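You operate a simulated robot arm through the tools that you are given. There is no shell and no other tool. Be economical: measure what you need, move in short steps, check, and stop when the job is done.

You run a simulated two-armed robot. Do the job below in one go: nothing can be reset, and whatever is moved stays where it is left.

TASK
On the top of the bench marked checks, pour about 70 ml from the jug with blue cap and green band into the cup marked four with orange handle, holding that steady with the other hand, and put the jug with blue cap and green band back.

Only the result counts: the job must be done as asked and must still hold three seconds after the hand-in. Knocking over, shifting, dropping, spilling or breaking anything else fails it. Lids that push on must go on centred and level and be pressed home; caps that screw on are set level and turned clockwise until they are tight.

THE ROBOT
Two 7-joint arms with two-finger parallel grippers on one trunk, on a base that drives. Base frame: it is fixed to the floor where the robot stands at the start and does not move with it; the origin is under the middle of the robot, x ahead of it, y to its left, z up. Units: m, degrees, N and s.
The left shoulder is at the start at [0.05, 0.168, 1.117], the right one opposite. With the tool pointing down near the work surface each hand reaches from about 0.2 to 0.66 m from the robot's upright axis, wherever it stands, measured 20 degrees to its own side. Payload 1.57 kg a hand.
Tool frame (each hand has its own): the origin (TCP) lies between the finger pads and is the grasp point; the fingertips stand 0.03 m ahead of it; z points along the fingers, y is the line along which they close. The gripper opens to 0.08 m. The fingers are 0.017 m wide and 0.012 m thick; the gripper's body (0.04 by 0.082 m) begins 0.08 m behind the TCP.
Orientation is that of the tool frame in the base frame, as [roll, pitch, yaw] about the fixed x, y, z axes, in that order (R = Rz(yaw) Ry(pitch) Rx(roll)). With the fingers straight down and closing along the base's y, the tool's x points along the base's -x, its y along +y and its z along -z.

THE INTERFACE
- The arms move only by the tool play_rows. It takes "left_plan", "right_plan" or both (then of equal length, played together; a hand with none holds still); each is a list of rows, each a list of 7 numbers: the shift along the tool's x, y, z in m, then the turn, a rotation vector about the tool's x, y, z in degrees, then the opening, from 0 (shut) to 1 (fully open). In form: [[x, y, z, ax, ay, az, claw], ...]. A call has 1 to 10 rows; each row shifts and turns the commanded pose from where the row before left it, along the tool's axes as they then stand. Each row takes 0.2 s and may step no farther than 0.05 m and 8.6 degrees from the row before; otherwise, or with a gripper value out of range, the whole call is refused. A pose out of reach is approached as far as the arm can. The call stops where the force on the tool passes 40 N (or 10 N more than at its start, if that is more) or the arm is blocked; 0.2 s more then pass. The fingers move at their own pace (about 0.045 m/s each) and stop on an object; they squeeze with about 25 N. The grip force told is the motor's: it shows also when the fingers shut on nothing. Time passes only in rows, and 0.2 s behind the last, so rows that do not move let the fingers close. It gives the time, the measured TCP pose, the force on the tool (base axes), the opening and the grip force at its end, in the units of the frame above (readings bear some noise), with the torque about the TCP (base axes, N m) and any sound that the robot's microphone picked up.
- Cameras (640 x 400 px; columns grow to the right, rows downward): "scene" is now at [0.1321, -0.009, 1.3447]; the picture's right is [-0.11, -0.99, 0.00], its down [-0.42, 0.05, -0.90] and it looks along [0.90, -0.10, -0.43] (base axes); focal length 238 px, centre (320, 200). "left" rides on the left gripper at [0.072, 0.007, -0.122] in its tool frame; the picture's right is [-0.09, 1.00, 0.00], its down [-0.84, -0.08, -0.54] and it looks along [-0.54, -0.05, 0.84] (tool axes); focal length 238 px, centre (320, 200). "right" rides on the right gripper at [0.072, -0.007, -0.122] in its tool frame; the picture's right is [0.09, 1.00, 0.00], its down [-0.84, 0.08, -0.54] and it looks along [-0.54, 0.05, 0.84] (tool axes); focal length 238 px, centre (320, 200). There is no depth. A picture from a camera that has moved, and an enlarged one, comes with that camera's place and axes in the base frame and with its lens.
- get_image(camera): a new picture of that camera. The clock stands still meanwhile.
- raise_lower(by): slides the trunk up (or, below 0, down) by that many m; the arms and the scene camera ride with it, the base frame stays. It gives what a move gives, with no picture.
- base_move(legs): drives the robot by 1 to 6 legs, each [ahead, left, turn to the left] in m, m and degrees, along the robot's own axes; the way and the turn of a leg run together, so that a leg with both is an arc; at most 1.5 m and 180 degrees a leg. The arms and the cameras ride along, it lands a little off, and it stops where it bumps. It gives what a move gives.
- head_to(pan, tilt): turns the head with the scene camera to pan (to the left, within 80 degrees either way) and tilt (down, from -29 to 69), counted from straight ahead of the robot. It gives what a move gives.
- close_up(camera, box): a new picture of the part [left, top, right, bottom] of that camera's present view, enlarged. The clock stands still meanwhile.
- finish_job(): hands the job in; it is judged then, once.

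Go step by step. Nothing tells you exact positions but the pictures and the camera data: compare them with the known pose of the tool, close in by small moves and look again before you grip or let go. The budget is 120 turns and 100 pictures, counting those below and the enlarged ones. Unless the task says otherwise, let go and move clear before handing in, and close with one line.

The tools are called after "Call:" as name(argument=value, ...) on one line, values as JSON. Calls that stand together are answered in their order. play_rows: Moves the arms, as the interface text tells. Its arguments: {"type":"object","properties":{"left_plan":{"type":"array","items":{"type":"array","items":{"type":"number"}}},"right_plan":{"type":"array","items":{"type":"array","items":{"type":"number"}}}},"required":[]} The other tools are called the same way: raise_lower (by) slides the trunk up or down; base_move (legs) drives the base; head_to (pan, tilt) turns the head that bears the scene camera; get_image (camera) takes a picture; close_up (camera, box) takes an enlarged picture of a part of a camera's view; finish_job () hands the job in.

At the start:

```text
time: 0.0
left_tcp_pos: [0.5134, 0.1815, 1.1695]
left_ee_rot: [179.9, 0.0, 180.0]
left_contact_force: [0.2, -0.1, -0.2]
left_wrist_torque: [0.01, 0.01, 0.0]
left_opening: 0.08
left_grip_force: 0.1
right_tcp_pos: [0.3552, -0.2082, 1.2611]
right_ee_rot: [-180.0, 0.0, 179.9]
right_contact_force: [0.3, 0.1, 0.0]
right_wrist_torque: [-0.04, 0.02, 0.02]
right_opening: 0.0798
right_grip_force: 0.0
trunk travel left (down, up): [-0.286, 0.157]
robot x, y, heading: [-0.002, -0.0015, 0.0]
head pan, tilt: [-6.2, 25.2]
```

scene: 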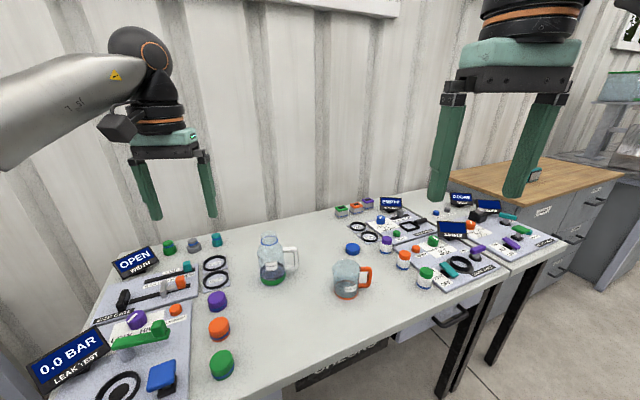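
right: 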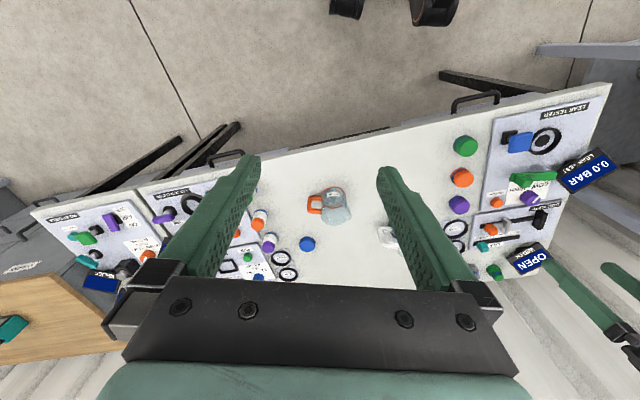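
left: 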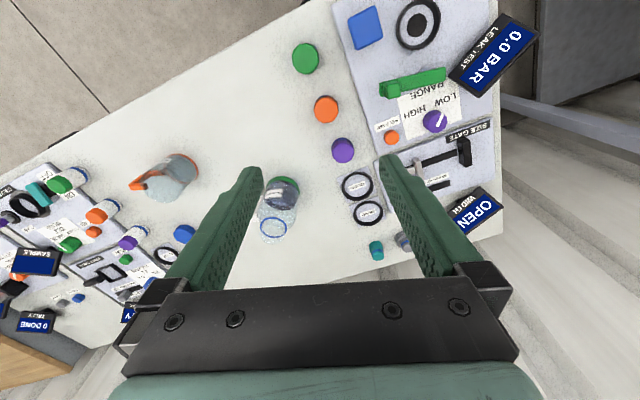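

I see a bench with a glass jug (green band, white handle) and a cup with an orange handle. I'll look closer at both.

Call:
close_up(camera="scene", box=[230, 220, 390, 320])

Call:
close_up(camera="scene", box=[320, 180, 560, 330])

Call:
close_up(camera="left", box=[110, 120, 310, 245])

Call:
close_up(camera="scene", box=[20, 220, 260, 400])

```text
4.00 times, centred on (310, 270) of scene
camera zoom: at [0.1321, -0.009, 1.3447], right [-0.11, -0.99, 0.0], down [-0.42, 0.05, -0.9], along [0.9, -0.1, -0.43], focal length 950 px, centre (360, -80)
```

zoom: 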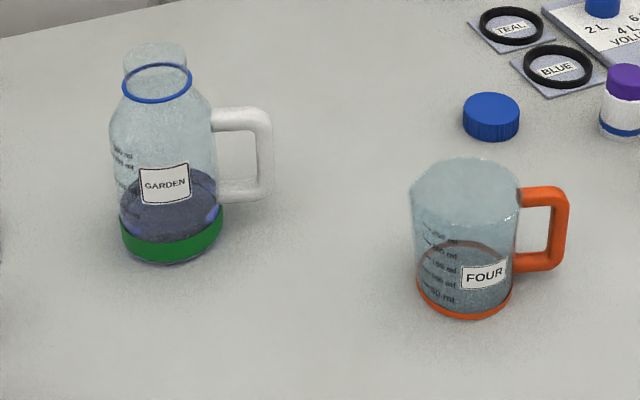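

```text
2.67 times, centred on (440, 255) of scene
camera zoom: at [0.1321, -0.009, 1.3447], right [-0.11, -0.99, 0.0], down [-0.42, 0.05, -0.9], along [0.9, -0.1, -0.43], focal length 633 px, centre (0, 53)
```

zoom: 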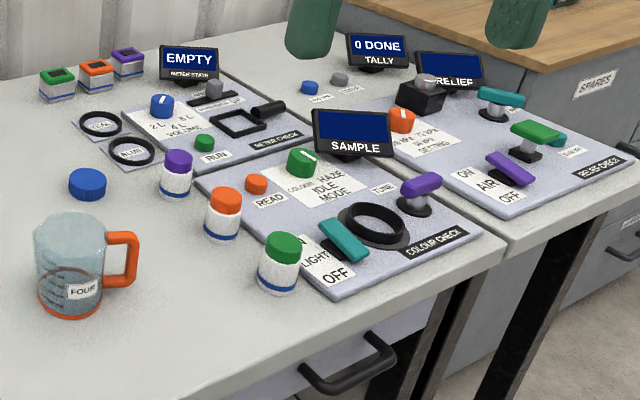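

```text
3.20 times, centred on (210, 182) of left
camera zoom: at [0.4412, 0.1882, 1.2917], right [0.09, 1.0, 0.0], down [0.84, -0.08, 0.54], along [0.54, -0.05, -0.84], focal length 763 px, centre (672, 256)
```

zoom: 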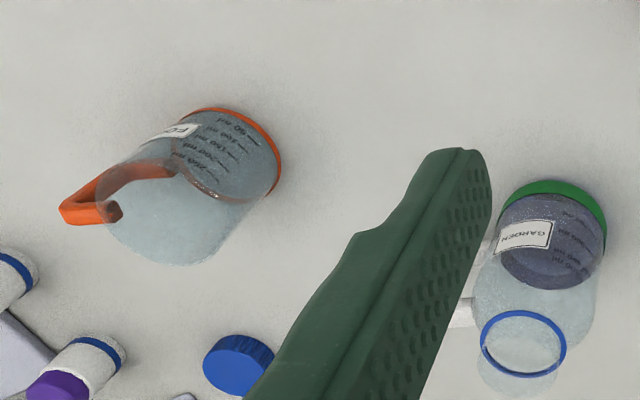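

```text
2.22 times, centred on (140, 310) of scene
camera zoom: at [0.1321, -0.009, 1.3447], right [-0.11, -0.99, 0.0], down [-0.42, 0.05, -0.9], along [0.9, -0.1, -0.43], focal length 528 px, centre (720, -44)
```

zoom: 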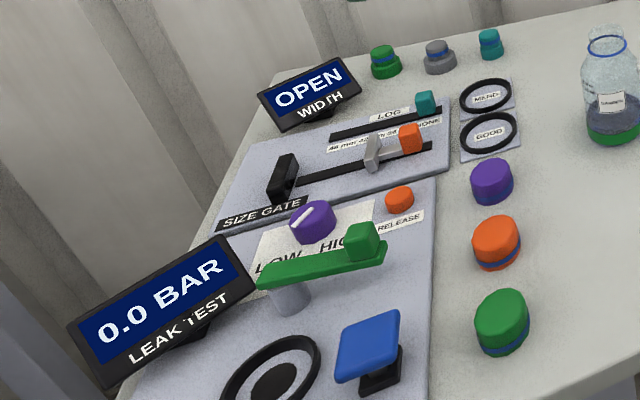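

The jug stands at about (0.72, 0.08) and is uncapped, with its blue cap lying nearby. The cup is at about (0.63, -0.14). The bench is turned about 20° from me, so I'll square up to it and centre myself between the two.

Call:
base_move(legs=[[0, 0, 20], [0, -0.27, 0]])

Call:
head_to(pan=0, tilt=45)

Call:
get_image(camera="scene")

Call:
get_image(camera="right")

```text
time: 3.0
left_tcp_pos: [0.511, 0.094, 1.1701]
left_ee_rot: [180.0, 0.0, -159.9]
left_contact_force: [0.6, 0.0, 0.0]
left_wrist_torque: [0.02, 0.0, 0.0]
left_opening: 0.0798
left_grip_force: 0.0
right_tcp_pos: [0.4967, -0.3272, 1.2608]
right_ee_rot: [180.0, 0.2, -160.0]
right_contact_force: [-0.2, 0.7, -0.3]
right_wrist_torque: [0.01, -0.02, 0.01]
right_opening: 0.0802
right_grip_force: 0.0
trunk travel left (down, up): [-0.286, 0.157]
robot x, y, heading: [0.0935, -0.2511, 20.2]
head pan, tilt: [-6.2, 25.2]
```

```text
time: 3.8
left_tcp_pos: [0.5118, 0.0943, 1.1688]
left_ee_rot: [-180.0, 0.1, -159.9]
left_contact_force: [0.2, 0.2, -0.4]
left_wrist_torque: [-0.01, 0.0, 0.02]
left_opening: 0.0801
left_grip_force: 0.1
right_tcp_pos: [0.4961, -0.3268, 1.2605]
right_ee_rot: [180.0, 0.1, -160.0]
right_contact_force: [-0.2, -0.8, 0.4]
right_wrist_torque: [-0.01, -0.02, 0.02]
right_opening: 0.08
right_grip_force: 0.1
trunk travel left (down, up): [-0.286, 0.157]
robot x, y, heading: [0.0941, -0.2546, 20.1]
head pan, tilt: [0.0, 45.0]
```

```text
92 pictures are left
camera scene: at [0.2067, -0.2107, 1.3145], right [0.34, -0.94, 0.0], down [-0.66, -0.24, -0.71], along [0.66, 0.24, -0.71], focal length 238 px, centre (320, 200)
```

scene: 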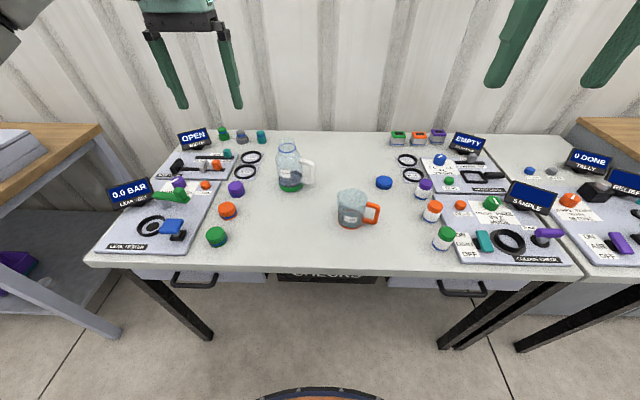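

```text
91 pictures are left
camera right: at [0.4317, -0.3571, 1.3824], right [-0.43, 0.9, 0.0], down [0.76, 0.36, 0.54], along [0.49, 0.23, -0.84], focal length 238 px, centre (320, 200)
```

right: 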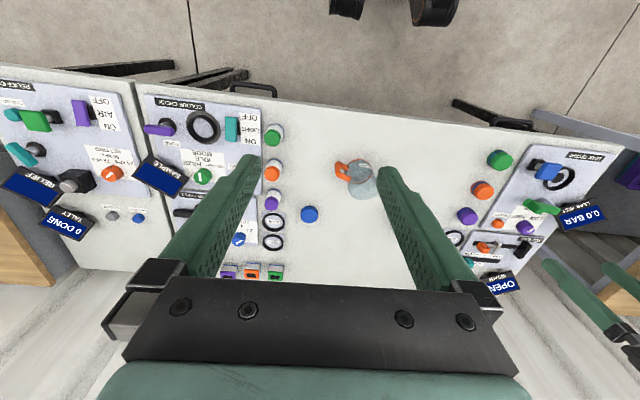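

I'm squared up to the bench now, and both handles point to my right. I'll drive a little closer and look from the hand cameras.

Call:
base_move(legs=[[0.07, 0, 0]])

Call:
close_up(camera="scene", box=[240, 120, 400, 240])

Call:
get_image(camera="left")

Call:
get_image(camera="right")

```text
time: 4.8
left_tcp_pos: [0.579, 0.1185, 1.169]
left_ee_rot: [179.9, 0.0, -159.8]
left_contact_force: [1.0, -0.8, -0.7]
left_wrist_torque: [-0.02, 0.02, 0.0]
left_opening: 0.0799
left_grip_force: 0.0
right_tcp_pos: [0.5631, -0.3017, 1.2599]
right_ee_rot: [-180.0, 0.0, -160.0]
right_contact_force: [0.8, 0.1, -0.3]
right_wrist_torque: [0.03, 0.01, 0.02]
right_opening: 0.0798
right_grip_force: 0.0
trunk travel left (down, up): [-0.286, 0.157]
robot x, y, heading: [0.1572, -0.2227, 20.0]
head pan, tilt: [0.0, 45.0]
```

```text
3.33 times, centred on (320, 180) of scene
camera zoom: at [0.2732, -0.1862, 1.3143], right [0.34, -0.94, 0.0], down [-0.66, -0.24, -0.71], along [0.66, 0.24, -0.71], focal length 792 px, centre (320, 267)
```

zoom: 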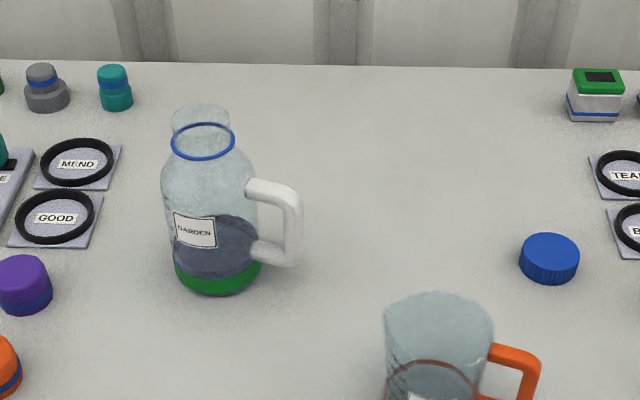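

```text
89 pictures are left
camera left: at [0.508, 0.0999, 1.2913], right [-0.26, 0.97, 0.0], down [0.81, 0.22, 0.54], along [0.52, 0.14, -0.84], focal length 238 px, centre (320, 200)
```

left: 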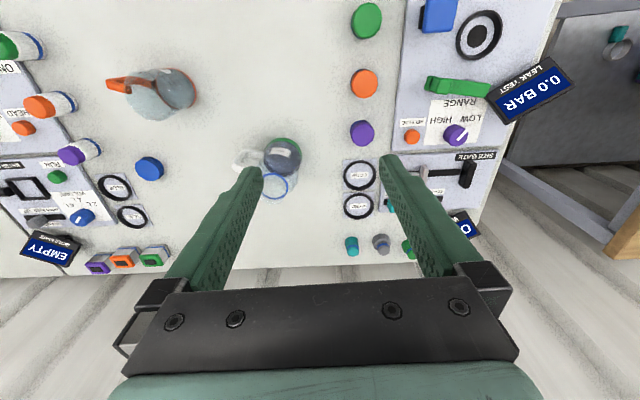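

```text
88 pictures are left
camera right: at [0.4984, -0.3324, 1.3822], right [-0.43, 0.9, 0.0], down [0.76, 0.36, 0.54], along [0.49, 0.23, -0.84], focal length 238 px, centre (320, 200)
```

right: 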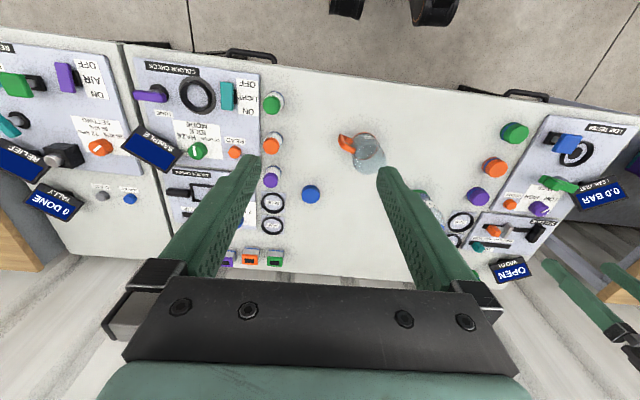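

The jug's handle points almost straight to my right, spanning about z 0.83–0.91. I plan to hold it by the handle with the right hand and pour away from the handle. First I'll pitch the right hand forward and move the left hand aside.

Call:
play_rows(right_plan=[[0, 0, 0, 0, -7.9, 0, 0.5], [0, 0, 0, 0, -7.9, 0, 0.3], [0, 0, 0, 0, -7.9, 0, 0.3], [0, 0, 0, 0, -7.9, 0, 0.3], [0, 0, 0, 0, -7.9, 0, 0.3], [0, 0, 0, 0, -7.9, 0, 0.3], [0, 0, 0, 0, -7.6, 0, 0.3], [0, 0, 0, 0, 0, 0, 0.3]], left_plan=[[0, 0.02, 0, 0, 0, 0, 1], [0, 0.02, 0, 0, 0, 0, 1], [0, 0.02, 0, 0, 0, 0, 1], [0, 0.02, 0, 0, 0, 0, 1], [0, 0.02, 0, 0, 0, 0, 1], [0, 0.02, 0, 0, 0, 0, 1], [0, 0.02, 0, 0, 0, 0, 1], [0, 0, 0, 0, 0, 0, 1]])

```text
time: 6.6
left_tcp_pos: [0.5293, 0.2494, 1.1684]
left_ee_rot: [-180.0, 0.0, -159.8]
left_contact_force: [0.5, -0.5, -1.0]
left_wrist_torque: [0.01, -0.03, 0.02]
left_opening: 0.0801
left_grip_force: 0.0
right_tcp_pos: [0.5632, -0.3016, 1.2613]
right_ee_rot: [179.9, 55.3, -160.0]
right_contact_force: [0.3, -0.1, -0.3]
right_wrist_torque: [0.04, 0.02, 0.01]
right_opening: 0.0241
right_grip_force: 0.0
trunk travel left (down, up): [-0.286, 0.157]
robot x, y, heading: [0.1562, -0.2278, 19.8]
head pan, tilt: [0.0, 45.0]
```

Now I'll bring the right hand down to a pre-grasp position near the jug handle.

Call:
play_rows(right_plan=[[0.0167, 0.0237, 0.0286, 0, 0, 0, 0.3], [0.0167, 0.0237, 0.0286, 0, 0, 0, 0.3], [0.0167, 0.0237, 0.0286, 0, 0, 0, 0.3], [0.0167, 0.0237, 0.0286, 0, 0, 0, 0.3], [0.0167, 0.0237, 0.0286, 0, 0, 0, 0.3], [0.0167, 0.0237, 0.0286, 0, 0, 0, 0.3], [0.0167, 0.0237, 0.0286, 0, 0, 0, 0.3], [0.0167, 0.0237, 0.0286, 0, 0, 0, 0.3], [0.0167, 0.0237, 0.0286, 0, 0, 0, 0.3], [0, 0, 0, 0, 0, 0, 0.3]])

Call:
get_image(camera="right")

Call:
get_image(camera="scene")

```text
time: 8.8
left_tcp_pos: [0.5299, 0.2503, 1.1696]
left_ee_rot: [-180.0, 0.0, -159.9]
left_contact_force: [-0.2, 0.3, -0.2]
left_wrist_torque: [-0.04, -0.02, -0.03]
left_opening: 0.0798
left_grip_force: 0.1
right_tcp_pos: [0.6207, -0.159, 1.0607]
right_ee_rot: [179.9, 55.1, -160.0]
right_contact_force: [0.1, 0.3, 1.1]
right_wrist_torque: [0.03, 0.02, 0.0]
right_opening: 0.0244
right_grip_force: 0.1
right hand out of reach, approached as far as the arm can: row 5, 6, 7, 8, 9
trunk travel left (down, up): [-0.286, 0.157]
robot x, y, heading: [0.1563, -0.2297, 20.2]
head pan, tilt: [0.0, 45.0]
```

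```text
87 pictures are left
camera right: at [0.4903, -0.2143, 1.0725], right [-0.39, 0.92, -0.07], down [0.01, 0.08, 1.0], along [0.92, 0.39, -0.04], focal length 238 px, centre (320, 200)
```

right: 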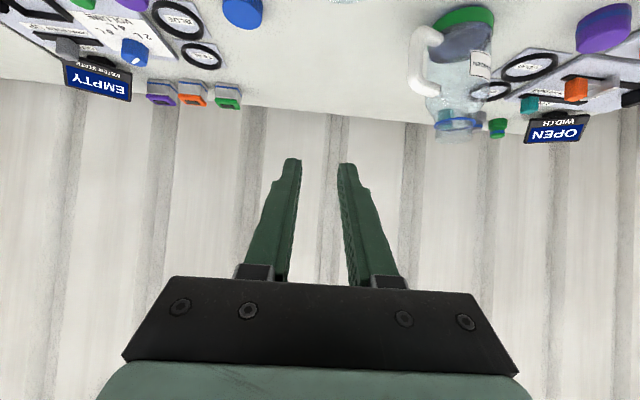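

```text
86 pictures are left
camera scene: at [0.2721, -0.1865, 1.3145], right [0.34, -0.94, 0.0], down [-0.66, -0.24, -0.71], along [0.66, 0.24, -0.71], focal length 238 px, centre (320, 200)
```

scene: 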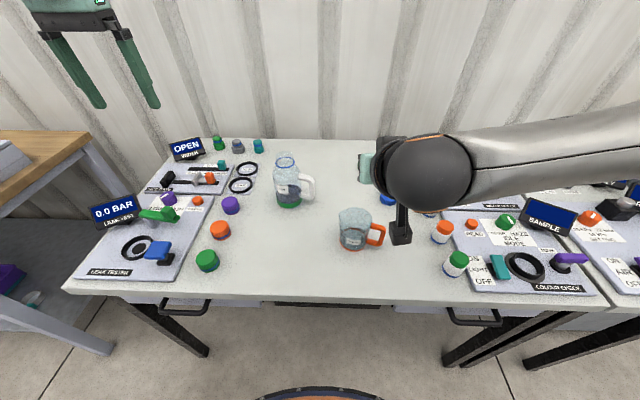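

The right arm is too folded at this distance, so I'll back off 0.12 m.

Call:
base_move(legs=[[-0.12, 0, 0]])

Call:
play_rows(right_plan=[[0, 0, 0, 0, 0, 0, 0.3], [0, 0, 0, 0, 0, 0, 0.3]])

```text
time: 10.1
left_tcp_pos: [0.4178, 0.2068, 1.1695]
left_ee_rot: [-180.0, 0.0, -159.9]
left_contact_force: [-0.1, -1.2, 0.5]
left_wrist_torque: [0.01, -0.01, 0.03]
left_opening: 0.0798
left_grip_force: 0.1
right_tcp_pos: [0.5082, -0.2002, 1.0621]
right_ee_rot: [180.0, 55.1, -160.0]
right_contact_force: [-0.5, -0.3, -1.1]
right_wrist_torque: [0.01, 0.03, -0.01]
right_opening: 0.024
right_grip_force: 0.1
trunk travel left (down, up): [-0.286, 0.157]
robot x, y, heading: [0.0457, -0.2722, 20.1]
head pan, tilt: [0.0, 45.0]
```

```text
time: 10.7
left_tcp_pos: [0.4192, 0.2079, 1.1687]
left_ee_rot: [180.0, 0.0, -159.9]
left_contact_force: [0.0, 0.4, -0.9]
left_wrist_torque: [-0.03, 0.0, 0.01]
left_opening: 0.0799
left_grip_force: 0.2
right_tcp_pos: [0.5098, -0.2005, 1.061]
right_ee_rot: [179.9, 55.1, -160.1]
right_contact_force: [0.1, 0.4, -0.8]
right_wrist_torque: [0.01, 0.01, -0.01]
right_opening: 0.024
right_grip_force: 0.0
trunk travel left (down, up): [-0.286, 0.157]
robot x, y, heading: [0.0477, -0.2712, 20.0]
head pan, tilt: [0.0, 45.0]
```

Retrying the pre-grasp approach.

Call:
play_rows(right_plan=[[-0.0018, 0.02, 0.0366, 0, 0, 0, 0.3], [-0.0018, 0.02, 0.0366, 0, 0, 0, 0.3], [-0.0018, 0.02, 0.0366, 0, 0, 0, 0.3], [-0.0018, 0.02, 0.0366, 0, 0, 0, 0.3], [-0.0018, 0.02, 0.0366, 0, 0, 0, 0.3], [-0.0018, 0.02, 0.0366, 0, 0, 0, 0.3], [0, 0, 0, 0, 0, 0, 0.3]])

Call:
get_image(camera="right")

Call:
get_image(camera="scene")

```text
time: 12.3
left_tcp_pos: [0.4185, 0.2078, 1.1691]
left_ee_rot: [180.0, 0.0, -159.9]
left_contact_force: [0.0, -0.1, 0.6]
left_wrist_torque: [0.01, 0.02, -0.02]
left_opening: 0.0803
left_grip_force: 0.0
right_tcp_pos: [0.6452, -0.2015, 0.9954]
right_ee_rot: [180.0, 55.0, -160.0]
right_contact_force: [-0.2, -0.1, -0.3]
right_wrist_torque: [-0.02, 0.03, 0.04]
right_opening: 0.0243
right_grip_force: 0.1
right hand out of reach, approached as far as the arm can: row 1, 2, 3, 4, 5, 6
trunk travel left (down, up): [-0.286, 0.157]
robot x, y, heading: [0.047, -0.2688, 19.9]
head pan, tilt: [0.0, 45.0]
```

```text
85 pictures are left
camera right: at [0.5168, -0.2557, 1.0071], right [-0.39, 0.92, -0.07], down [0.01, 0.08, 1.0], along [0.92, 0.39, -0.04], focal length 238 px, centre (320, 200)
```

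right: 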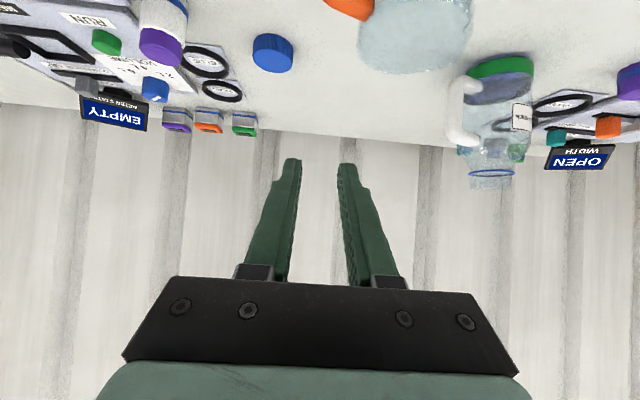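

```text
84 pictures are left
camera scene: at [0.1608, -0.2274, 1.3144], right [0.34, -0.94, 0.0], down [-0.66, -0.24, -0.71], along [0.66, 0.24, -0.71], focal length 238 px, centre (320, 200)
```

scene: 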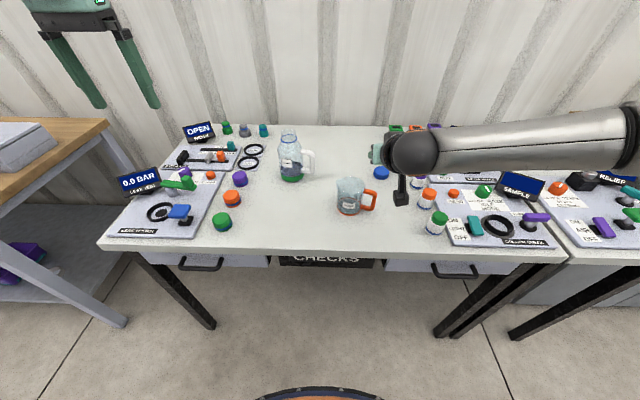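

The right arm can't swing that far left with this wrist pose. I'll shift the base left instead so the handle lines up with the hand.

Call:
base_move(legs=[[0, 0.16, 0]])

Call:
get_image(camera="right")

```text
time: 13.7
left_tcp_pos: [0.3643, 0.3589, 1.1699]
left_ee_rot: [-180.0, -0.1, -160.1]
left_contact_force: [0.8, -0.7, 0.4]
left_wrist_torque: [-0.05, -0.01, -0.02]
left_opening: 0.08
left_grip_force: 0.1
right_tcp_pos: [0.5925, -0.0503, 0.9967]
right_ee_rot: [179.9, 55.0, -160.2]
right_contact_force: [0.2, 0.7, -0.8]
right_wrist_torque: [-0.04, -0.05, 0.01]
right_opening: 0.0241
right_grip_force: 0.1
trunk travel left (down, up): [-0.286, 0.157]
robot x, y, heading: [-0.0103, -0.1156, 19.9]
head pan, tilt: [0.0, 45.0]
```

```text
83 pictures are left
camera right: at [0.4613, -0.1048, 1.0073], right [-0.39, 0.92, -0.07], down [0.01, 0.08, 1.0], along [0.92, 0.39, -0.04], focal length 238 px, centre (320, 200)
```

right: 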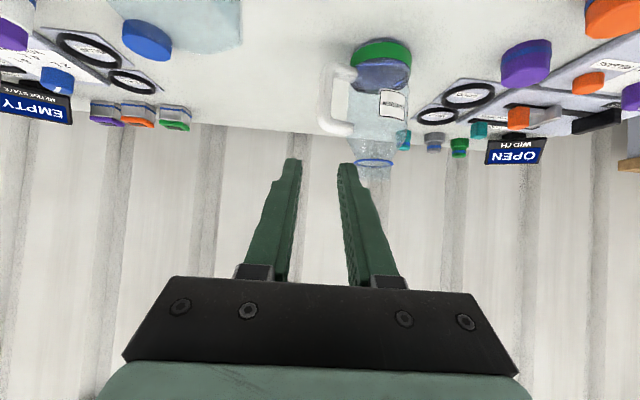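

The handle bar triangulates to about (0.726, 0.023, 0.87). I'm closing most of the way, then I'll look again.

Call:
play_rows(right_plan=[[0.004, 0.006, 0.025, 0, 0, 0, 0.3], [0.004, 0.006, 0.03, 0, 0, 0, 0.3], [0.004, 0.006, 0.03, 0, 0, 0, 0.3], [0.0037, 0.0054, 0.03, 0, 0, 0, 0.3], [0, 0, 0, 0, 0, 0, 0.3]])

Call:
get_image(camera="right")

Call:
get_image(camera="scene")

```text
time: 14.9
left_tcp_pos: [0.3652, 0.3584, 1.1686]
left_ee_rot: [179.9, 0.1, -160.2]
left_contact_force: [0.1, 0.0, 0.4]
left_wrist_torque: [0.0, 0.03, -0.01]
left_opening: 0.0799
left_grip_force: 0.1
right_tcp_pos: [0.641, -0.0794, 0.9582]
right_ee_rot: [179.7, 55.0, -160.3]
right_contact_force: [0.5, -0.1, 0.2]
right_wrist_torque: [0.01, -0.02, 0.02]
right_opening: 0.0238
right_grip_force: 0.1
right hand out of reach, approached as far as the arm can: row 1, 2, 3, 4
trunk travel left (down, up): [-0.286, 0.157]
robot x, y, heading: [-0.0115, -0.118, 19.8]
head pan, tilt: [0.0, 45.0]
```

```text
82 pictures are left
camera right: at [0.511, -0.1344, 0.9687], right [-0.39, 0.92, -0.07], down [0.01, 0.08, 1.0], along [0.92, 0.39, -0.04], focal length 238 px, centre (320, 200)
```

right: 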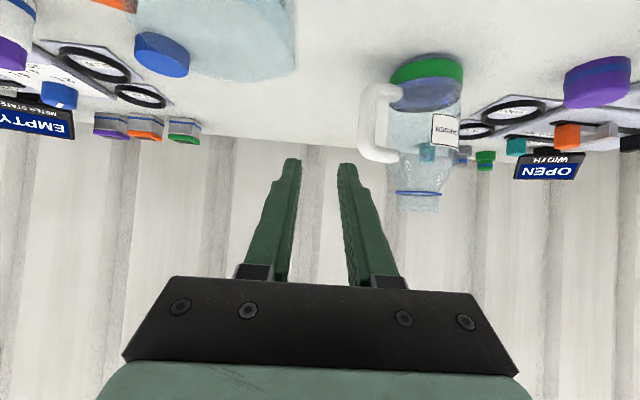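

```text
81 pictures are left
camera scene: at [0.1057, -0.0757, 1.3144], right [0.34, -0.94, 0.0], down [-0.67, -0.24, -0.71], along [0.67, 0.24, -0.71], focal length 238 px, centre (320, 200)
```

scene: 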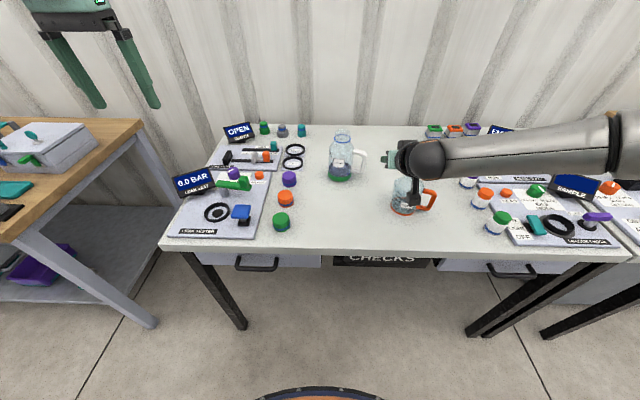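

The right arm can't get there pointing forward. New plan: hold the handle bar from above with the left hand (fingers down, closing fore-aft) and pour away from the handle. First I'll retract the right arm.

Call:
play_rows(right_plan=[[-0.02, 0, -0.04, 0, 0, 0, 0.5], [-0.03, 0, -0.035, 0, 0, 0, 0.5], [-0.03, 0, -0.035, 0, 8, 0, 0.5], [-0.02, -0.02, -0.035, 0, 8, 0, 0.5], [-0.02, -0.02, -0.035, 0, 8, 0, 0.5], [-0.02, -0.02, -0.035, 0, 8, 0, 0.5], [0, -0.03, -0.03, 0, 8, 0, 0.5], [0, -0.03, -0.03, 0, 8, 0, 0.5], [0, 0, 0, 0, 6, 0, 0.5]])

Call:
base_move(legs=[[0, -0.26, 0], [0.12, 0, 0]])

Call:
get_image(camera="scene")

```text
time: 16.9
left_tcp_pos: [0.366, 0.3598, 1.1696]
left_ee_rot: [-180.0, -0.1, -160.2]
left_contact_force: [-0.5, -0.1, -0.8]
left_wrist_torque: [-0.04, 0.03, -0.04]
left_opening: 0.08
left_grip_force: 0.1
right_tcp_pos: [0.5577, -0.2562, 1.218]
right_ee_rot: [179.9, 1.1, -160.1]
right_contact_force: [0.6, -1.0, -0.4]
right_wrist_torque: [-0.02, 0.05, -0.02]
right_opening: 0.0401
right_grip_force: 0.0
right hand out of reach, approached as far as the arm can: row 7, 8, 9
trunk travel left (down, up): [-0.286, 0.157]
robot x, y, heading: [-0.0094, -0.1157, 19.9]
head pan, tilt: [0.0, 45.0]
```

```text
time: 19.6
left_tcp_pos: [0.5664, 0.1526, 1.1699]
left_ee_rot: [179.9, 0.0, -160.2]
left_contact_force: [0.2, 0.8, -0.4]
left_wrist_torque: [0.01, 0.01, -0.03]
left_opening: 0.0799
left_grip_force: 0.0
right_tcp_pos: [0.7597, -0.4616, 1.2174]
right_ee_rot: [179.9, 1.1, -160.2]
right_contact_force: [0.5, 0.6, 0.2]
right_wrist_torque: [-0.01, 0.03, 0.01]
right_opening: 0.0402
right_grip_force: 0.2
trunk travel left (down, up): [-0.286, 0.157]
robot x, y, heading: [0.1937, -0.326, 19.9]
head pan, tilt: [0.0, 45.0]
```

```text
80 pictures are left
camera scene: at [0.3073, -0.2805, 1.3143], right [0.34, -0.94, 0.0], down [-0.67, -0.24, -0.71], along [0.66, 0.24, -0.71], focal length 238 px, centre (320, 200)
```

scene: 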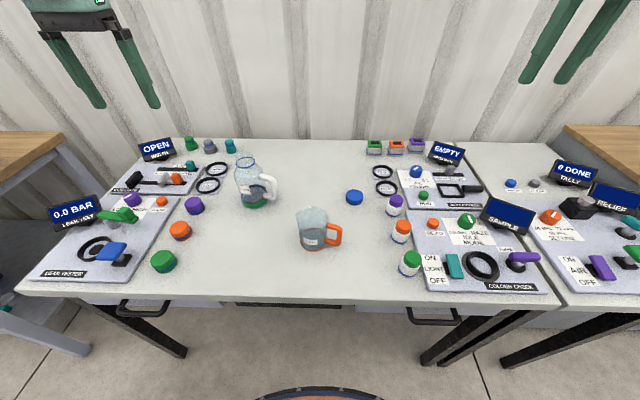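

I'm testing the left hand's wrist range in free air with a 90° yaw, camera side away from the jug.

Call:
play_rows(left_plan=[[0, 0, 0, 0, 0, -8.5, 1], [0, 0, 0, 0, 0, -8.5, 1], [0, 0, 0, 0, 0, -8.5, 1], [0, 0, 0, 0, 0, -8.5, 1], [0, 0, 0, 0, 0, -8.5, 1], [0, 0, 0, 0, 0, -8.5, 1], [0, 0, 0, 0, 0, -8.5, 1], [0, 0, 0, 0, 0, -8.5, 1], [0, 0, 0, 0, 0, -8.5, 1], [0, 0, 0, 0, 0, -8.5, 1]])

Call:
play_rows(left_plan=[[0, 0, 0, 0, 0, -5, 1], [0, 0, 0, 0, 0, -8.5, 1], [0, 0, 0, 0, 0, -8.5, 1], [0, 0, 0, 0, 0, -8.5, 1], [0, 0, 0, 0, 0, -8.5, 1], [0, 0, 0, 0, 0, -8.5, 1], [0, 0, 0, 0, 0, -2.5, 1]])

```text
time: 21.8
left_tcp_pos: [0.5663, 0.1531, 1.1685]
left_ee_rot: [180.0, 0.1, -75.0]
left_contact_force: [-0.1, -0.6, 0.9]
left_wrist_torque: [-0.02, 0.03, 0.01]
left_opening: 0.0803
left_grip_force: 0.1
right_tcp_pos: [0.7591, -0.4619, 1.2175]
right_ee_rot: [180.0, 1.2, -160.1]
right_contact_force: [0.3, -0.4, 0.4]
right_wrist_torque: [0.0, 0.0, -0.03]
right_opening: 0.0399
right_grip_force: 0.1
trunk travel left (down, up): [-0.286, 0.157]
robot x, y, heading: [0.1873, -0.3215, 19.9]
head pan, tilt: [0.0, 45.0]
```

```text
time: 23.4
left_tcp_pos: [0.5667, 0.1532, 1.1686]
left_ee_rot: [180.0, 0.0, -25.1]
left_contact_force: [0.4, 0.2, 0.0]
left_wrist_torque: [0.03, -0.01, 0.0]
left_opening: 0.0803
left_grip_force: 0.0
right_tcp_pos: [0.7593, -0.4616, 1.2187]
right_ee_rot: [179.9, 1.2, -160.2]
right_contact_force: [0.4, 0.1, 0.2]
right_wrist_torque: [0.04, -0.01, 0.0]
right_opening: 0.04
right_grip_force: 0.0
trunk travel left (down, up): [-0.286, 0.157]
robot x, y, heading: [0.1921, -0.3253, 19.7]
head pan, tilt: [0.0, 45.0]
```

The 135° yaw is reachable. Now I'll test the pour tilt here.

Call:
play_rows(left_plan=[[0, 0, 0, 0, 8.5, 0, 1], [0, 0, 0, 0, 8.5, 0, 1], [0, 0, 0, 0, 8.5, 0, 1], [0, 0, 0, 0, 8.5, 0, 1], [0, 0, 0, 0, 8.5, 0, 1], [0, 0, 0, 0, 8.5, 0, 1], [0, 0, 0, 0, 8.5, 0, 1], [0, 0, 0, 0, 8.5, 0, 1], [0, 0, 0, 0, 8.5, 0, 1], [0, 0, 0, 0, 8.5, 0, 1]])

Call:
play_rows(left_plan=[[0.02, 0, 0.02, 0, 8.5, 0, 1], [0.02, 0, 0.04, 0, 8.5, 0, 1], [0, 0, 0.04, 0, 8.5, 0, 1], [0, 0, 0.04, 0, 0, 0, 1]])

Call:
get_image(camera="scene")

```text
time: 25.6
left_tcp_pos: [0.5657, 0.1511, 1.1694]
left_ee_rot: [180.0, -85.2, -25.3]
left_contact_force: [-0.5, -1.1, 0.3]
left_wrist_torque: [0.01, 0.0, 0.0]
left_opening: 0.0802
left_grip_force: 0.1
right_tcp_pos: [0.759, -0.4623, 1.2173]
right_ee_rot: [179.9, 1.2, -160.2]
right_contact_force: [-0.3, -0.1, 0.1]
right_wrist_torque: [0.02, 0.02, 0.01]
right_opening: 0.0399
right_grip_force: 0.2
trunk travel left (down, up): [-0.286, 0.157]
robot x, y, heading: [0.193, -0.3239, 20.0]
head pan, tilt: [0.0, 45.0]
```

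```text
time: 26.6
left_tcp_pos: [0.6912, 0.0928, 1.2342]
left_ee_rot: [-0.1, -69.4, 154.9]
left_contact_force: [0.5, -0.1, -0.6]
left_wrist_torque: [-0.01, -0.02, -0.02]
left_opening: 0.0802
left_grip_force: 0.0
right_tcp_pos: [0.7597, -0.4631, 1.2174]
right_ee_rot: [179.9, 1.0, -160.2]
right_contact_force: [-0.2, -0.7, -0.7]
right_wrist_torque: [0.02, 0.01, -0.02]
right_opening: 0.0403
right_grip_force: 0.0
trunk travel left (down, up): [-0.286, 0.157]
robot x, y, heading: [0.193, -0.3246, 19.5]
head pan, tilt: [0.0, 45.0]
```

```text
79 pictures are left
camera scene: at [0.3068, -0.2812, 1.3144], right [0.34, -0.94, 0.0], down [-0.67, -0.24, -0.71], along [0.67, 0.24, -0.71], focal length 238 px, centre (320, 200)
```

scene: 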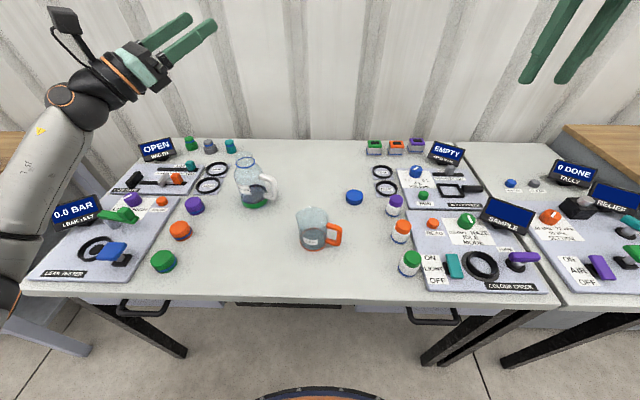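

The full pour pose works. I'm reversing back to fingers-down with yaw 90 ready for the grasp.

Call:
play_rows(left_plan=[[0, 0, -0.04, 0, -8.5, 0, 1], [0, 0, -0.04, 0, -8.5, 0, 1], [-0.02, 0, -0.04, 0, -8.5, 0, 1], [-0.02, 0, -0.02, 0, -8.5, 0, 1], [0, 0, 0, 0, -8.5, 0, 1], [0, 0, 0, 0, -8.5, 0, 1], [0, 0, 0, 0, -8.5, 0, 1], [0, 0, 0, 0, -8.5, 0, 1], [0, 0, 0, 0, -8.5, 0, 1], [0, 0, 0, 0, -8.5, 0, 1]])

Call:
play_rows(left_plan=[[0, 0, 0, 0, -8.5, 0, 0.8], [0, 0, 0, 0, -8.5, 0, 0.6], [0, 0, 0, 0, -8.5, 0, 0.5], [0, 0, 0, 0, 0, 8.5, 0.5], [0, 0, 0, 0, 0, 8.5, 0.5], [0, 0, 0, 0, 0, 8.5, 0.5], [0, 0, 0, 0, 0, 8.5, 0.5], [0, 0, 0, 0, 0, 8.5, 0.5], [0, 0, 0, 0, 0, 2.5, 0.5]])

Call:
get_image(camera="left")

```text
time: 28.8
left_tcp_pos: [0.5671, 0.1521, 1.1701]
left_ee_rot: [180.0, -25.3, -25.1]
left_contact_force: [0.2, 1.0, 0.5]
left_wrist_torque: [0.02, -0.01, 0.02]
left_opening: 0.0801
left_grip_force: 0.1
right_tcp_pos: [0.7595, -0.4623, 1.2175]
right_ee_rot: [179.9, 1.0, -160.2]
right_contact_force: [0.5, -0.1, 0.2]
right_wrist_torque: [0.03, 0.0, -0.02]
right_opening: 0.0401
right_grip_force: 0.1
trunk travel left (down, up): [-0.286, 0.157]
robot x, y, heading: [0.188, -0.3249, 19.7]
head pan, tilt: [0.0, 45.0]
```

```text
time: 30.8
left_tcp_pos: [0.5658, 0.1526, 1.1694]
left_ee_rot: [-180.0, 0.0, -70.4]
left_contact_force: [0.5, 0.3, 0.1]
left_wrist_torque: [0.01, -0.04, -0.01]
left_opening: 0.0398
left_grip_force: 0.0
right_tcp_pos: [0.7593, -0.4618, 1.2175]
right_ee_rot: [179.9, 1.3, -160.2]
right_contact_force: [0.4, -0.7, -0.3]
right_wrist_torque: [0.01, 0.0, 0.0]
right_opening: 0.0399
right_grip_force: 0.0
trunk travel left (down, up): [-0.286, 0.157]
robot x, y, heading: [0.1925, -0.3229, 19.7]
head pan, tilt: [0.0, 45.0]
```

```text
78 pictures are left
camera left: at [0.5835, 0.0827, 1.2921], right [-0.97, -0.25, 0.0], down [-0.21, 0.81, 0.54], along [-0.13, 0.52, -0.84], focal length 238 px, centre (320, 200)
```

left: 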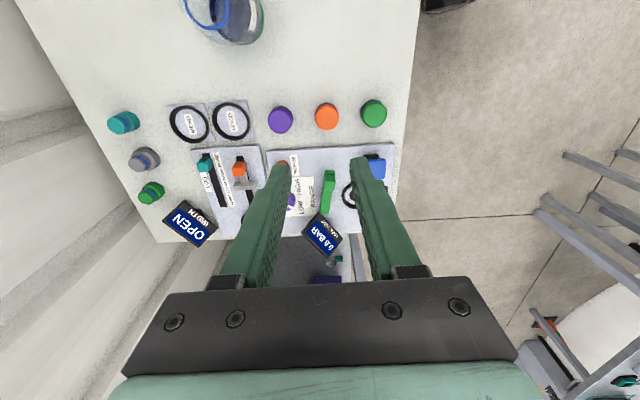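

Moving the left hand over the jug handle, staying high.

Call:
play_rows(left_plan=[[0.0352, -0.0214, 0.012, 0, 0, 0, 0.5], [0.0352, -0.0214, 0.012, 0, 0, 0, 0.5], [0.0352, -0.0214, 0.012, 0, 0, 0, 0.5], [0.0352, -0.0214, 0.012, 0, 0, 0, 0.5], [0.0352, -0.0214, 0.012, 0, 0, 0, 0.5], [0, 0, 0, 0, 0, 0, 0.5]])

Call:
get_image(camera="left")

Call:
close_up(camera="scene", box=[200, 100, 360, 260])

```text
time: 32.2
left_tcp_pos: [0.6915, 0.0321, 1.1123]
left_ee_rot: [179.9, 0.1, -70.2]
left_contact_force: [0.6, 0.3, 0.8]
left_wrist_torque: [0.02, 0.0, 0.0]
left_opening: 0.04
left_grip_force: 0.0
left hand out of reach, approached as far as the arm can: row 4, 5
right_tcp_pos: [0.7603, -0.4621, 1.2171]
right_ee_rot: [179.8, 1.2, -160.2]
right_contact_force: [0.1, -0.5, 0.2]
right_wrist_torque: [-0.02, -0.01, 0.02]
right_opening: 0.0399
right_grip_force: 0.1
trunk travel left (down, up): [-0.286, 0.157]
robot x, y, heading: [0.194, -0.3259, 20.0]
head pan, tilt: [0.0, 45.0]
```

```text
77 pictures are left
camera left: at [0.7079, -0.0376, 1.2342], right [-0.97, -0.25, 0.0], down [-0.21, 0.81, 0.54], along [-0.14, 0.52, -0.84], focal length 238 px, centre (320, 200)
```

left: 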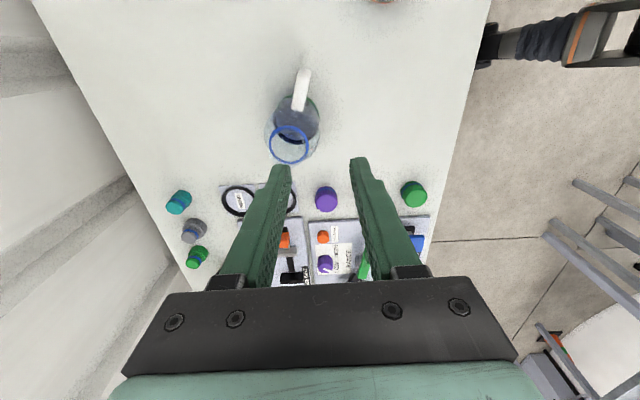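

```text
2.50 times, centred on (280, 180) of scene
camera zoom: at [0.3065, -0.2809, 1.3144], right [0.34, -0.94, 0.0], down [-0.67, -0.24, -0.71], along [0.67, 0.24, -0.71], focal length 594 px, centre (420, 250)
```

zoom: 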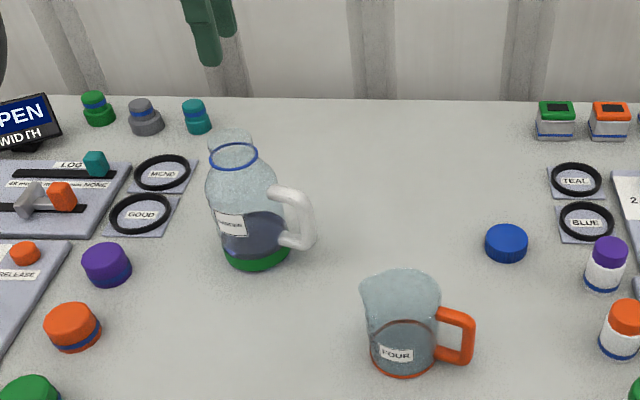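

I'm at the reach limit while high, and the handle seems to point about 20° more toward me than I assumed. I'll lower the hand and turn it to match.

Call:
play_rows(left_plan=[[0, 0, 0.02, 0, 0, 5, 0.5], [0, 0, 0.02, 0, 0, 5, 0.5], [0, 0, 0.02, 0, 0, 5, 0.5], [0, 0, 0.02, 0, 0, 5, 0.5], [0, 0, 0, 0, 0, 0, 0.5]])

Call:
get_image(camera="left")

```text
time: 33.4
left_tcp_pos: [0.6911, 0.0319, 1.0346]
left_ee_rot: [-180.0, 0.0, -90.2]
left_contact_force: [-0.1, -0.6, -0.6]
left_wrist_torque: [-0.01, 0.0, -0.02]
left_opening: 0.0399
left_grip_force: 0.0
right_tcp_pos: [0.7595, -0.4622, 1.2175]
right_ee_rot: [180.0, 1.2, -160.3]
right_contact_force: [-0.1, 0.5, 0.1]
right_wrist_torque: [-0.01, 0.0, 0.02]
right_opening: 0.0401
right_grip_force: 0.1
trunk travel left (down, up): [-0.286, 0.157]
robot x, y, heading: [0.1906, -0.3204, 20.0]
head pan, tilt: [0.0, 45.0]
```

```text
75 pictures are left
camera left: at [0.6834, -0.0397, 1.1565], right [-1.0, 0.1, 0.0], down [0.08, 0.84, 0.54], along [0.05, 0.54, -0.84], focal length 238 px, centre (320, 200)
```

left: 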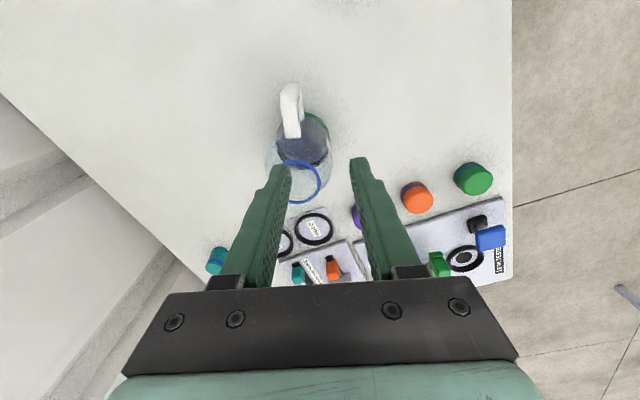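

The handle lines up with the hand now: bar at about (0.7155, -0.002), jug axis at about (0.715, 0.073). I'm moving directly above it.

Call:
play_rows(left_plan=[[0.011, -0.008, 0.0, 0, 0, 0, 0.5], [0.011, -0.008, 0.0, 0, 0, 0, 0.5], [0.011, -0.0085, 0.02, 0, 0, 0, 0.5], [0, 0, 0.025, 0, 0, 0, 0.5], [0, 0, 0, 0, 0, 0, 0.5]])

Call:
get_image(camera="left")

Call:
close_up(camera="scene", box=[200, 100, 360, 260])

```text
time: 34.6
left_tcp_pos: [0.7142, 0.0008, 0.9896]
left_ee_rot: [179.9, 0.0, -90.2]
left_contact_force: [-0.4, 0.1, -0.6]
left_wrist_torque: [-0.01, -0.01, 0.0]
left_opening: 0.04
left_grip_force: 0.0
right_tcp_pos: [0.7594, -0.4621, 1.2181]
right_ee_rot: [179.9, 1.2, -160.2]
right_contact_force: [0.3, -0.8, -0.3]
right_wrist_torque: [0.02, 0.01, 0.01]
right_opening: 0.04
right_grip_force: 0.0
trunk travel left (down, up): [-0.286, 0.157]
robot x, y, heading: [0.1919, -0.3229, 19.8]
head pan, tilt: [0.0, 45.0]
```

```text
74 pictures are left
camera left: at [0.7064, -0.0717, 1.112], right [-1.0, 0.1, 0.0], down [0.08, 0.84, 0.54], along [0.05, 0.54, -0.84], focal length 238 px, centre (320, 200)
```

left: 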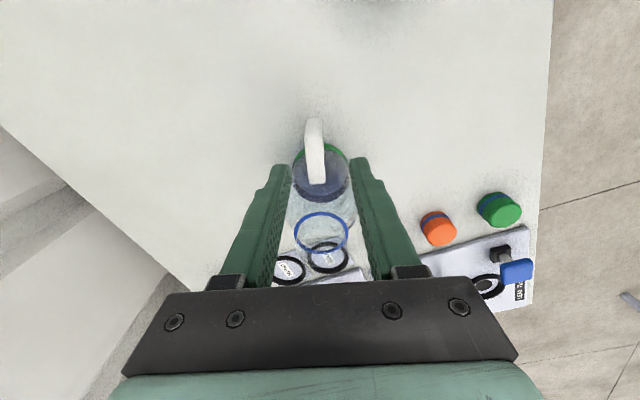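

```text
2.50 times, centred on (280, 180) of scene
camera zoom: at [0.3065, -0.281, 1.3144], right [0.34, -0.94, 0.0], down [-0.67, -0.24, -0.71], along [0.67, 0.24, -0.71], focal length 594 px, centre (420, 250)
```

zoom: 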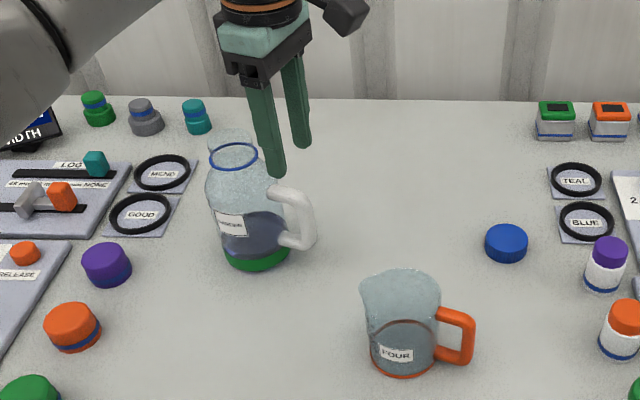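

Call:
close_up(camera="left", box=[270, 100, 370, 260])

```text
2.50 times, centred on (320, 180) of left
camera zoom: at [0.7064, -0.0717, 1.112], right [-1.0, 0.1, 0.0], down [0.08, 0.84, 0.54], along [0.05, 0.54, -0.84], focal length 596 px, centre (320, 250)
```

zoom: 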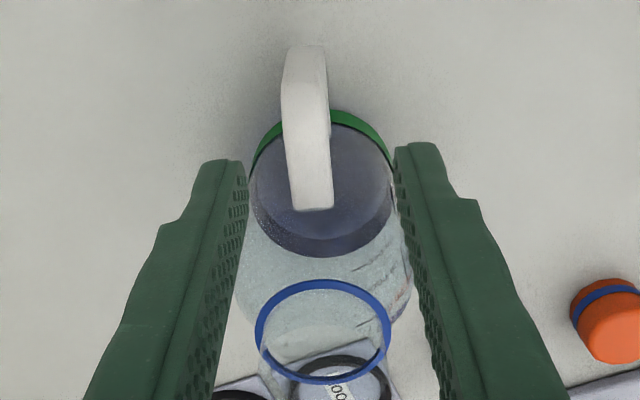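

The bar centre is at about (0.718, 0.008), so I'll correct slightly and descend over it.

Call:
play_rows(left_plan=[[-0.007, -0.003, 0.02, 0, 0, 0, 0.5], [0, 0, 0.03, 0, 0, 0, 0.5], [0, 0, 0.03, 0, 0, 0, 0.5], [0, 0, 0.026, 0, 0, 0, 0.5], [0, 0, 0, 0, 0, 0, 0.5]])

Call:
get_image(camera="left")

Call:
close_up(camera="scene", box=[220, 130, 320, 230])

```text
time: 35.8
left_tcp_pos: [0.7182, 0.0086, 0.8837]
left_ee_rot: [-180.0, 0.0, -90.1]
left_contact_force: [0.7, 0.1, 0.6]
left_wrist_torque: [-0.01, 0.0, -0.01]
left_opening: 0.0398
left_grip_force: 0.1
right_tcp_pos: [0.7586, -0.4615, 1.2187]
right_ee_rot: [179.8, 1.1, -160.2]
right_contact_force: [0.1, 0.3, 0.5]
right_wrist_torque: [-0.03, 0.01, 0.01]
right_opening: 0.0398
right_grip_force: 0.0
trunk travel left (down, up): [-0.286, 0.157]
robot x, y, heading: [0.1906, -0.3224, 19.9]
head pan, tilt: [0.0, 45.0]
```

```text
71 pictures are left
camera left: at [0.7104, -0.0646, 1.0055], right [-1.0, 0.1, 0.0], down [0.08, 0.84, 0.54], along [0.05, 0.54, -0.84], focal length 238 px, centre (320, 200)
```

left: 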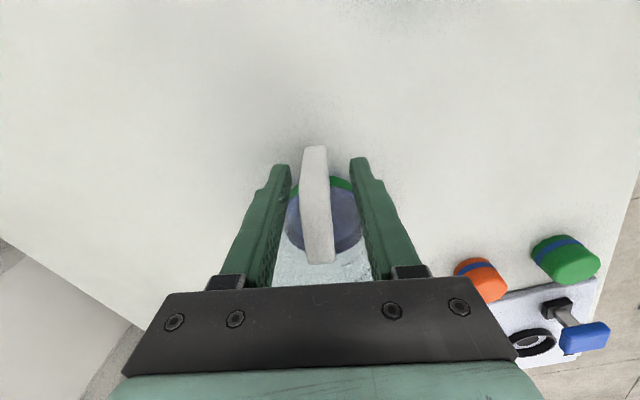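

```text
4.00 times, centred on (270, 180) of scene
camera zoom: at [0.3064, -0.2808, 1.3144], right [0.34, -0.94, 0.0], down [-0.67, -0.24, -0.71], along [0.67, 0.24, -0.71], focal length 950 px, centre (520, 280)
```

zoom: 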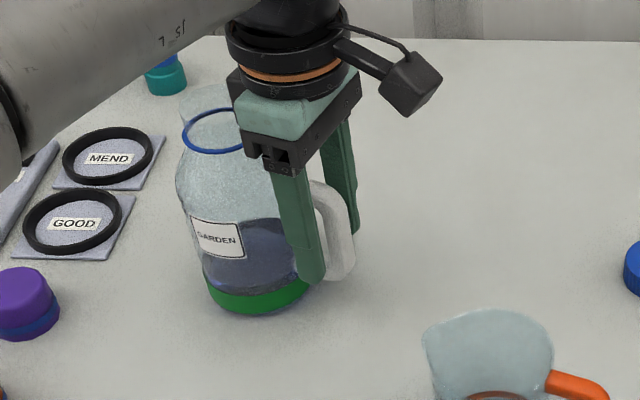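

The fingers straddle the handle bar. Closing.

Call:
play_rows(left_plan=[[0.003, 0, 0.003, 0, 0, 0, 0.5], [0, 0, 0, 0, 0, 0, 0.2], [0, 0, 0, 0, 0, 0, 0], [0, 0, 0, 0, 0, 0, 0], [0, 0, 0, 0, 0, 0, 0], [0, 0, 0, 0, 0, 0, 0]])

Call:
close_up(camera="scene", box=[220, 130, 320, 230])

```text
time: 37.2
left_tcp_pos: [0.7181, 0.0042, 0.8808]
left_ee_rot: [-180.0, 0.0, -90.1]
left_contact_force: [-0.4, 0.4, 0.0]
left_wrist_torque: [0.11, 0.02, -0.04]
left_opening: 0.0127
left_grip_force: 24.8
right_tcp_pos: [0.7591, -0.4619, 1.2184]
right_ee_rot: [180.0, 1.2, -160.2]
right_contact_force: [-0.2, 0.1, 0.1]
right_wrist_torque: [0.01, 0.01, 0.04]
right_opening: 0.0401
right_grip_force: 0.0
trunk travel left (down, up): [-0.286, 0.157]
robot x, y, heading: [0.1936, -0.3236, 19.9]
head pan, tilt: [0.0, 45.0]
```

```text
4.00 times, centred on (270, 180) of scene
camera zoom: at [0.3065, -0.2808, 1.3144], right [0.34, -0.94, 0.0], down [-0.67, -0.24, -0.71], along [0.67, 0.24, -0.71], focal length 950 px, centre (520, 280)
```

zoom: 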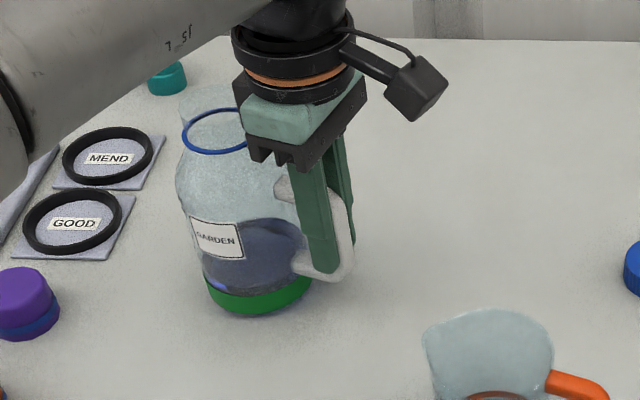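

Gripped. Lifting a little to check weight and slip.

Call:
play_rows(left_plan=[[0, 0, -0.01, 0, 0, 0, 0], [0, 0, -0.015, 0, 0, 0, 0], [0, 0, -0.02, 0, 0, 0, 0], [0, 0, 0, 0, 0, 0, 0]])

Call:
get_image(camera="scene")

Call:
close_up(camera="scene", box=[220, 120, 320, 220])

```text
time: 38.2
left_tcp_pos: [0.7178, 0.0045, 0.9245]
left_ee_rot: [180.0, 0.0, -90.2]
left_contact_force: [0.0, 0.1, -2.4]
left_wrist_torque: [-0.13, 0.01, 0.03]
left_opening: 0.0128
left_grip_force: 25.0
right_tcp_pos: [0.7588, -0.4625, 1.2178]
right_ee_rot: [179.8, 1.2, -160.2]
right_contact_force: [-0.9, -1.4, 0.0]
right_wrist_torque: [-0.01, -0.02, -0.01]
right_opening: 0.0401
right_grip_force: 0.0
trunk travel left (down, up): [-0.286, 0.157]
robot x, y, heading: [0.1931, -0.3254, 19.6]
head pan, tilt: [0.0, 45.0]
```

```text
68 pictures are left
camera scene: at [0.3067, -0.2806, 1.3144], right [0.34, -0.94, 0.0], down [-0.67, -0.24, -0.71], along [0.67, 0.24, -0.71], focal length 238 px, centre (320, 200)
```

scene: 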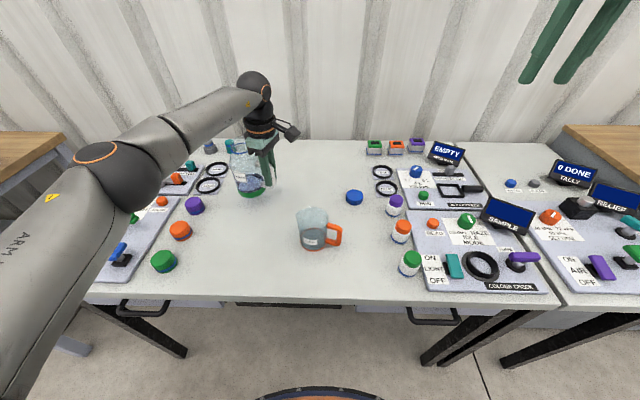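

```text
4.00 times, centred on (270, 170) of scene
camera zoom: at [0.3067, -0.2806, 1.3144], right [0.34, -0.94, 0.0], down [-0.67, -0.24, -0.71], along [0.67, 0.24, -0.71], focal length 950 px, centre (520, 320)
```

zoom: 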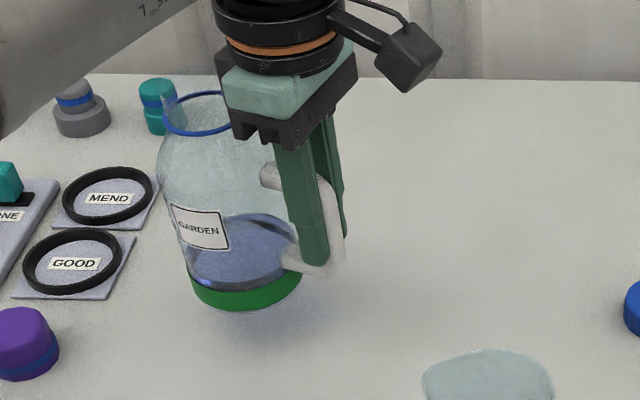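

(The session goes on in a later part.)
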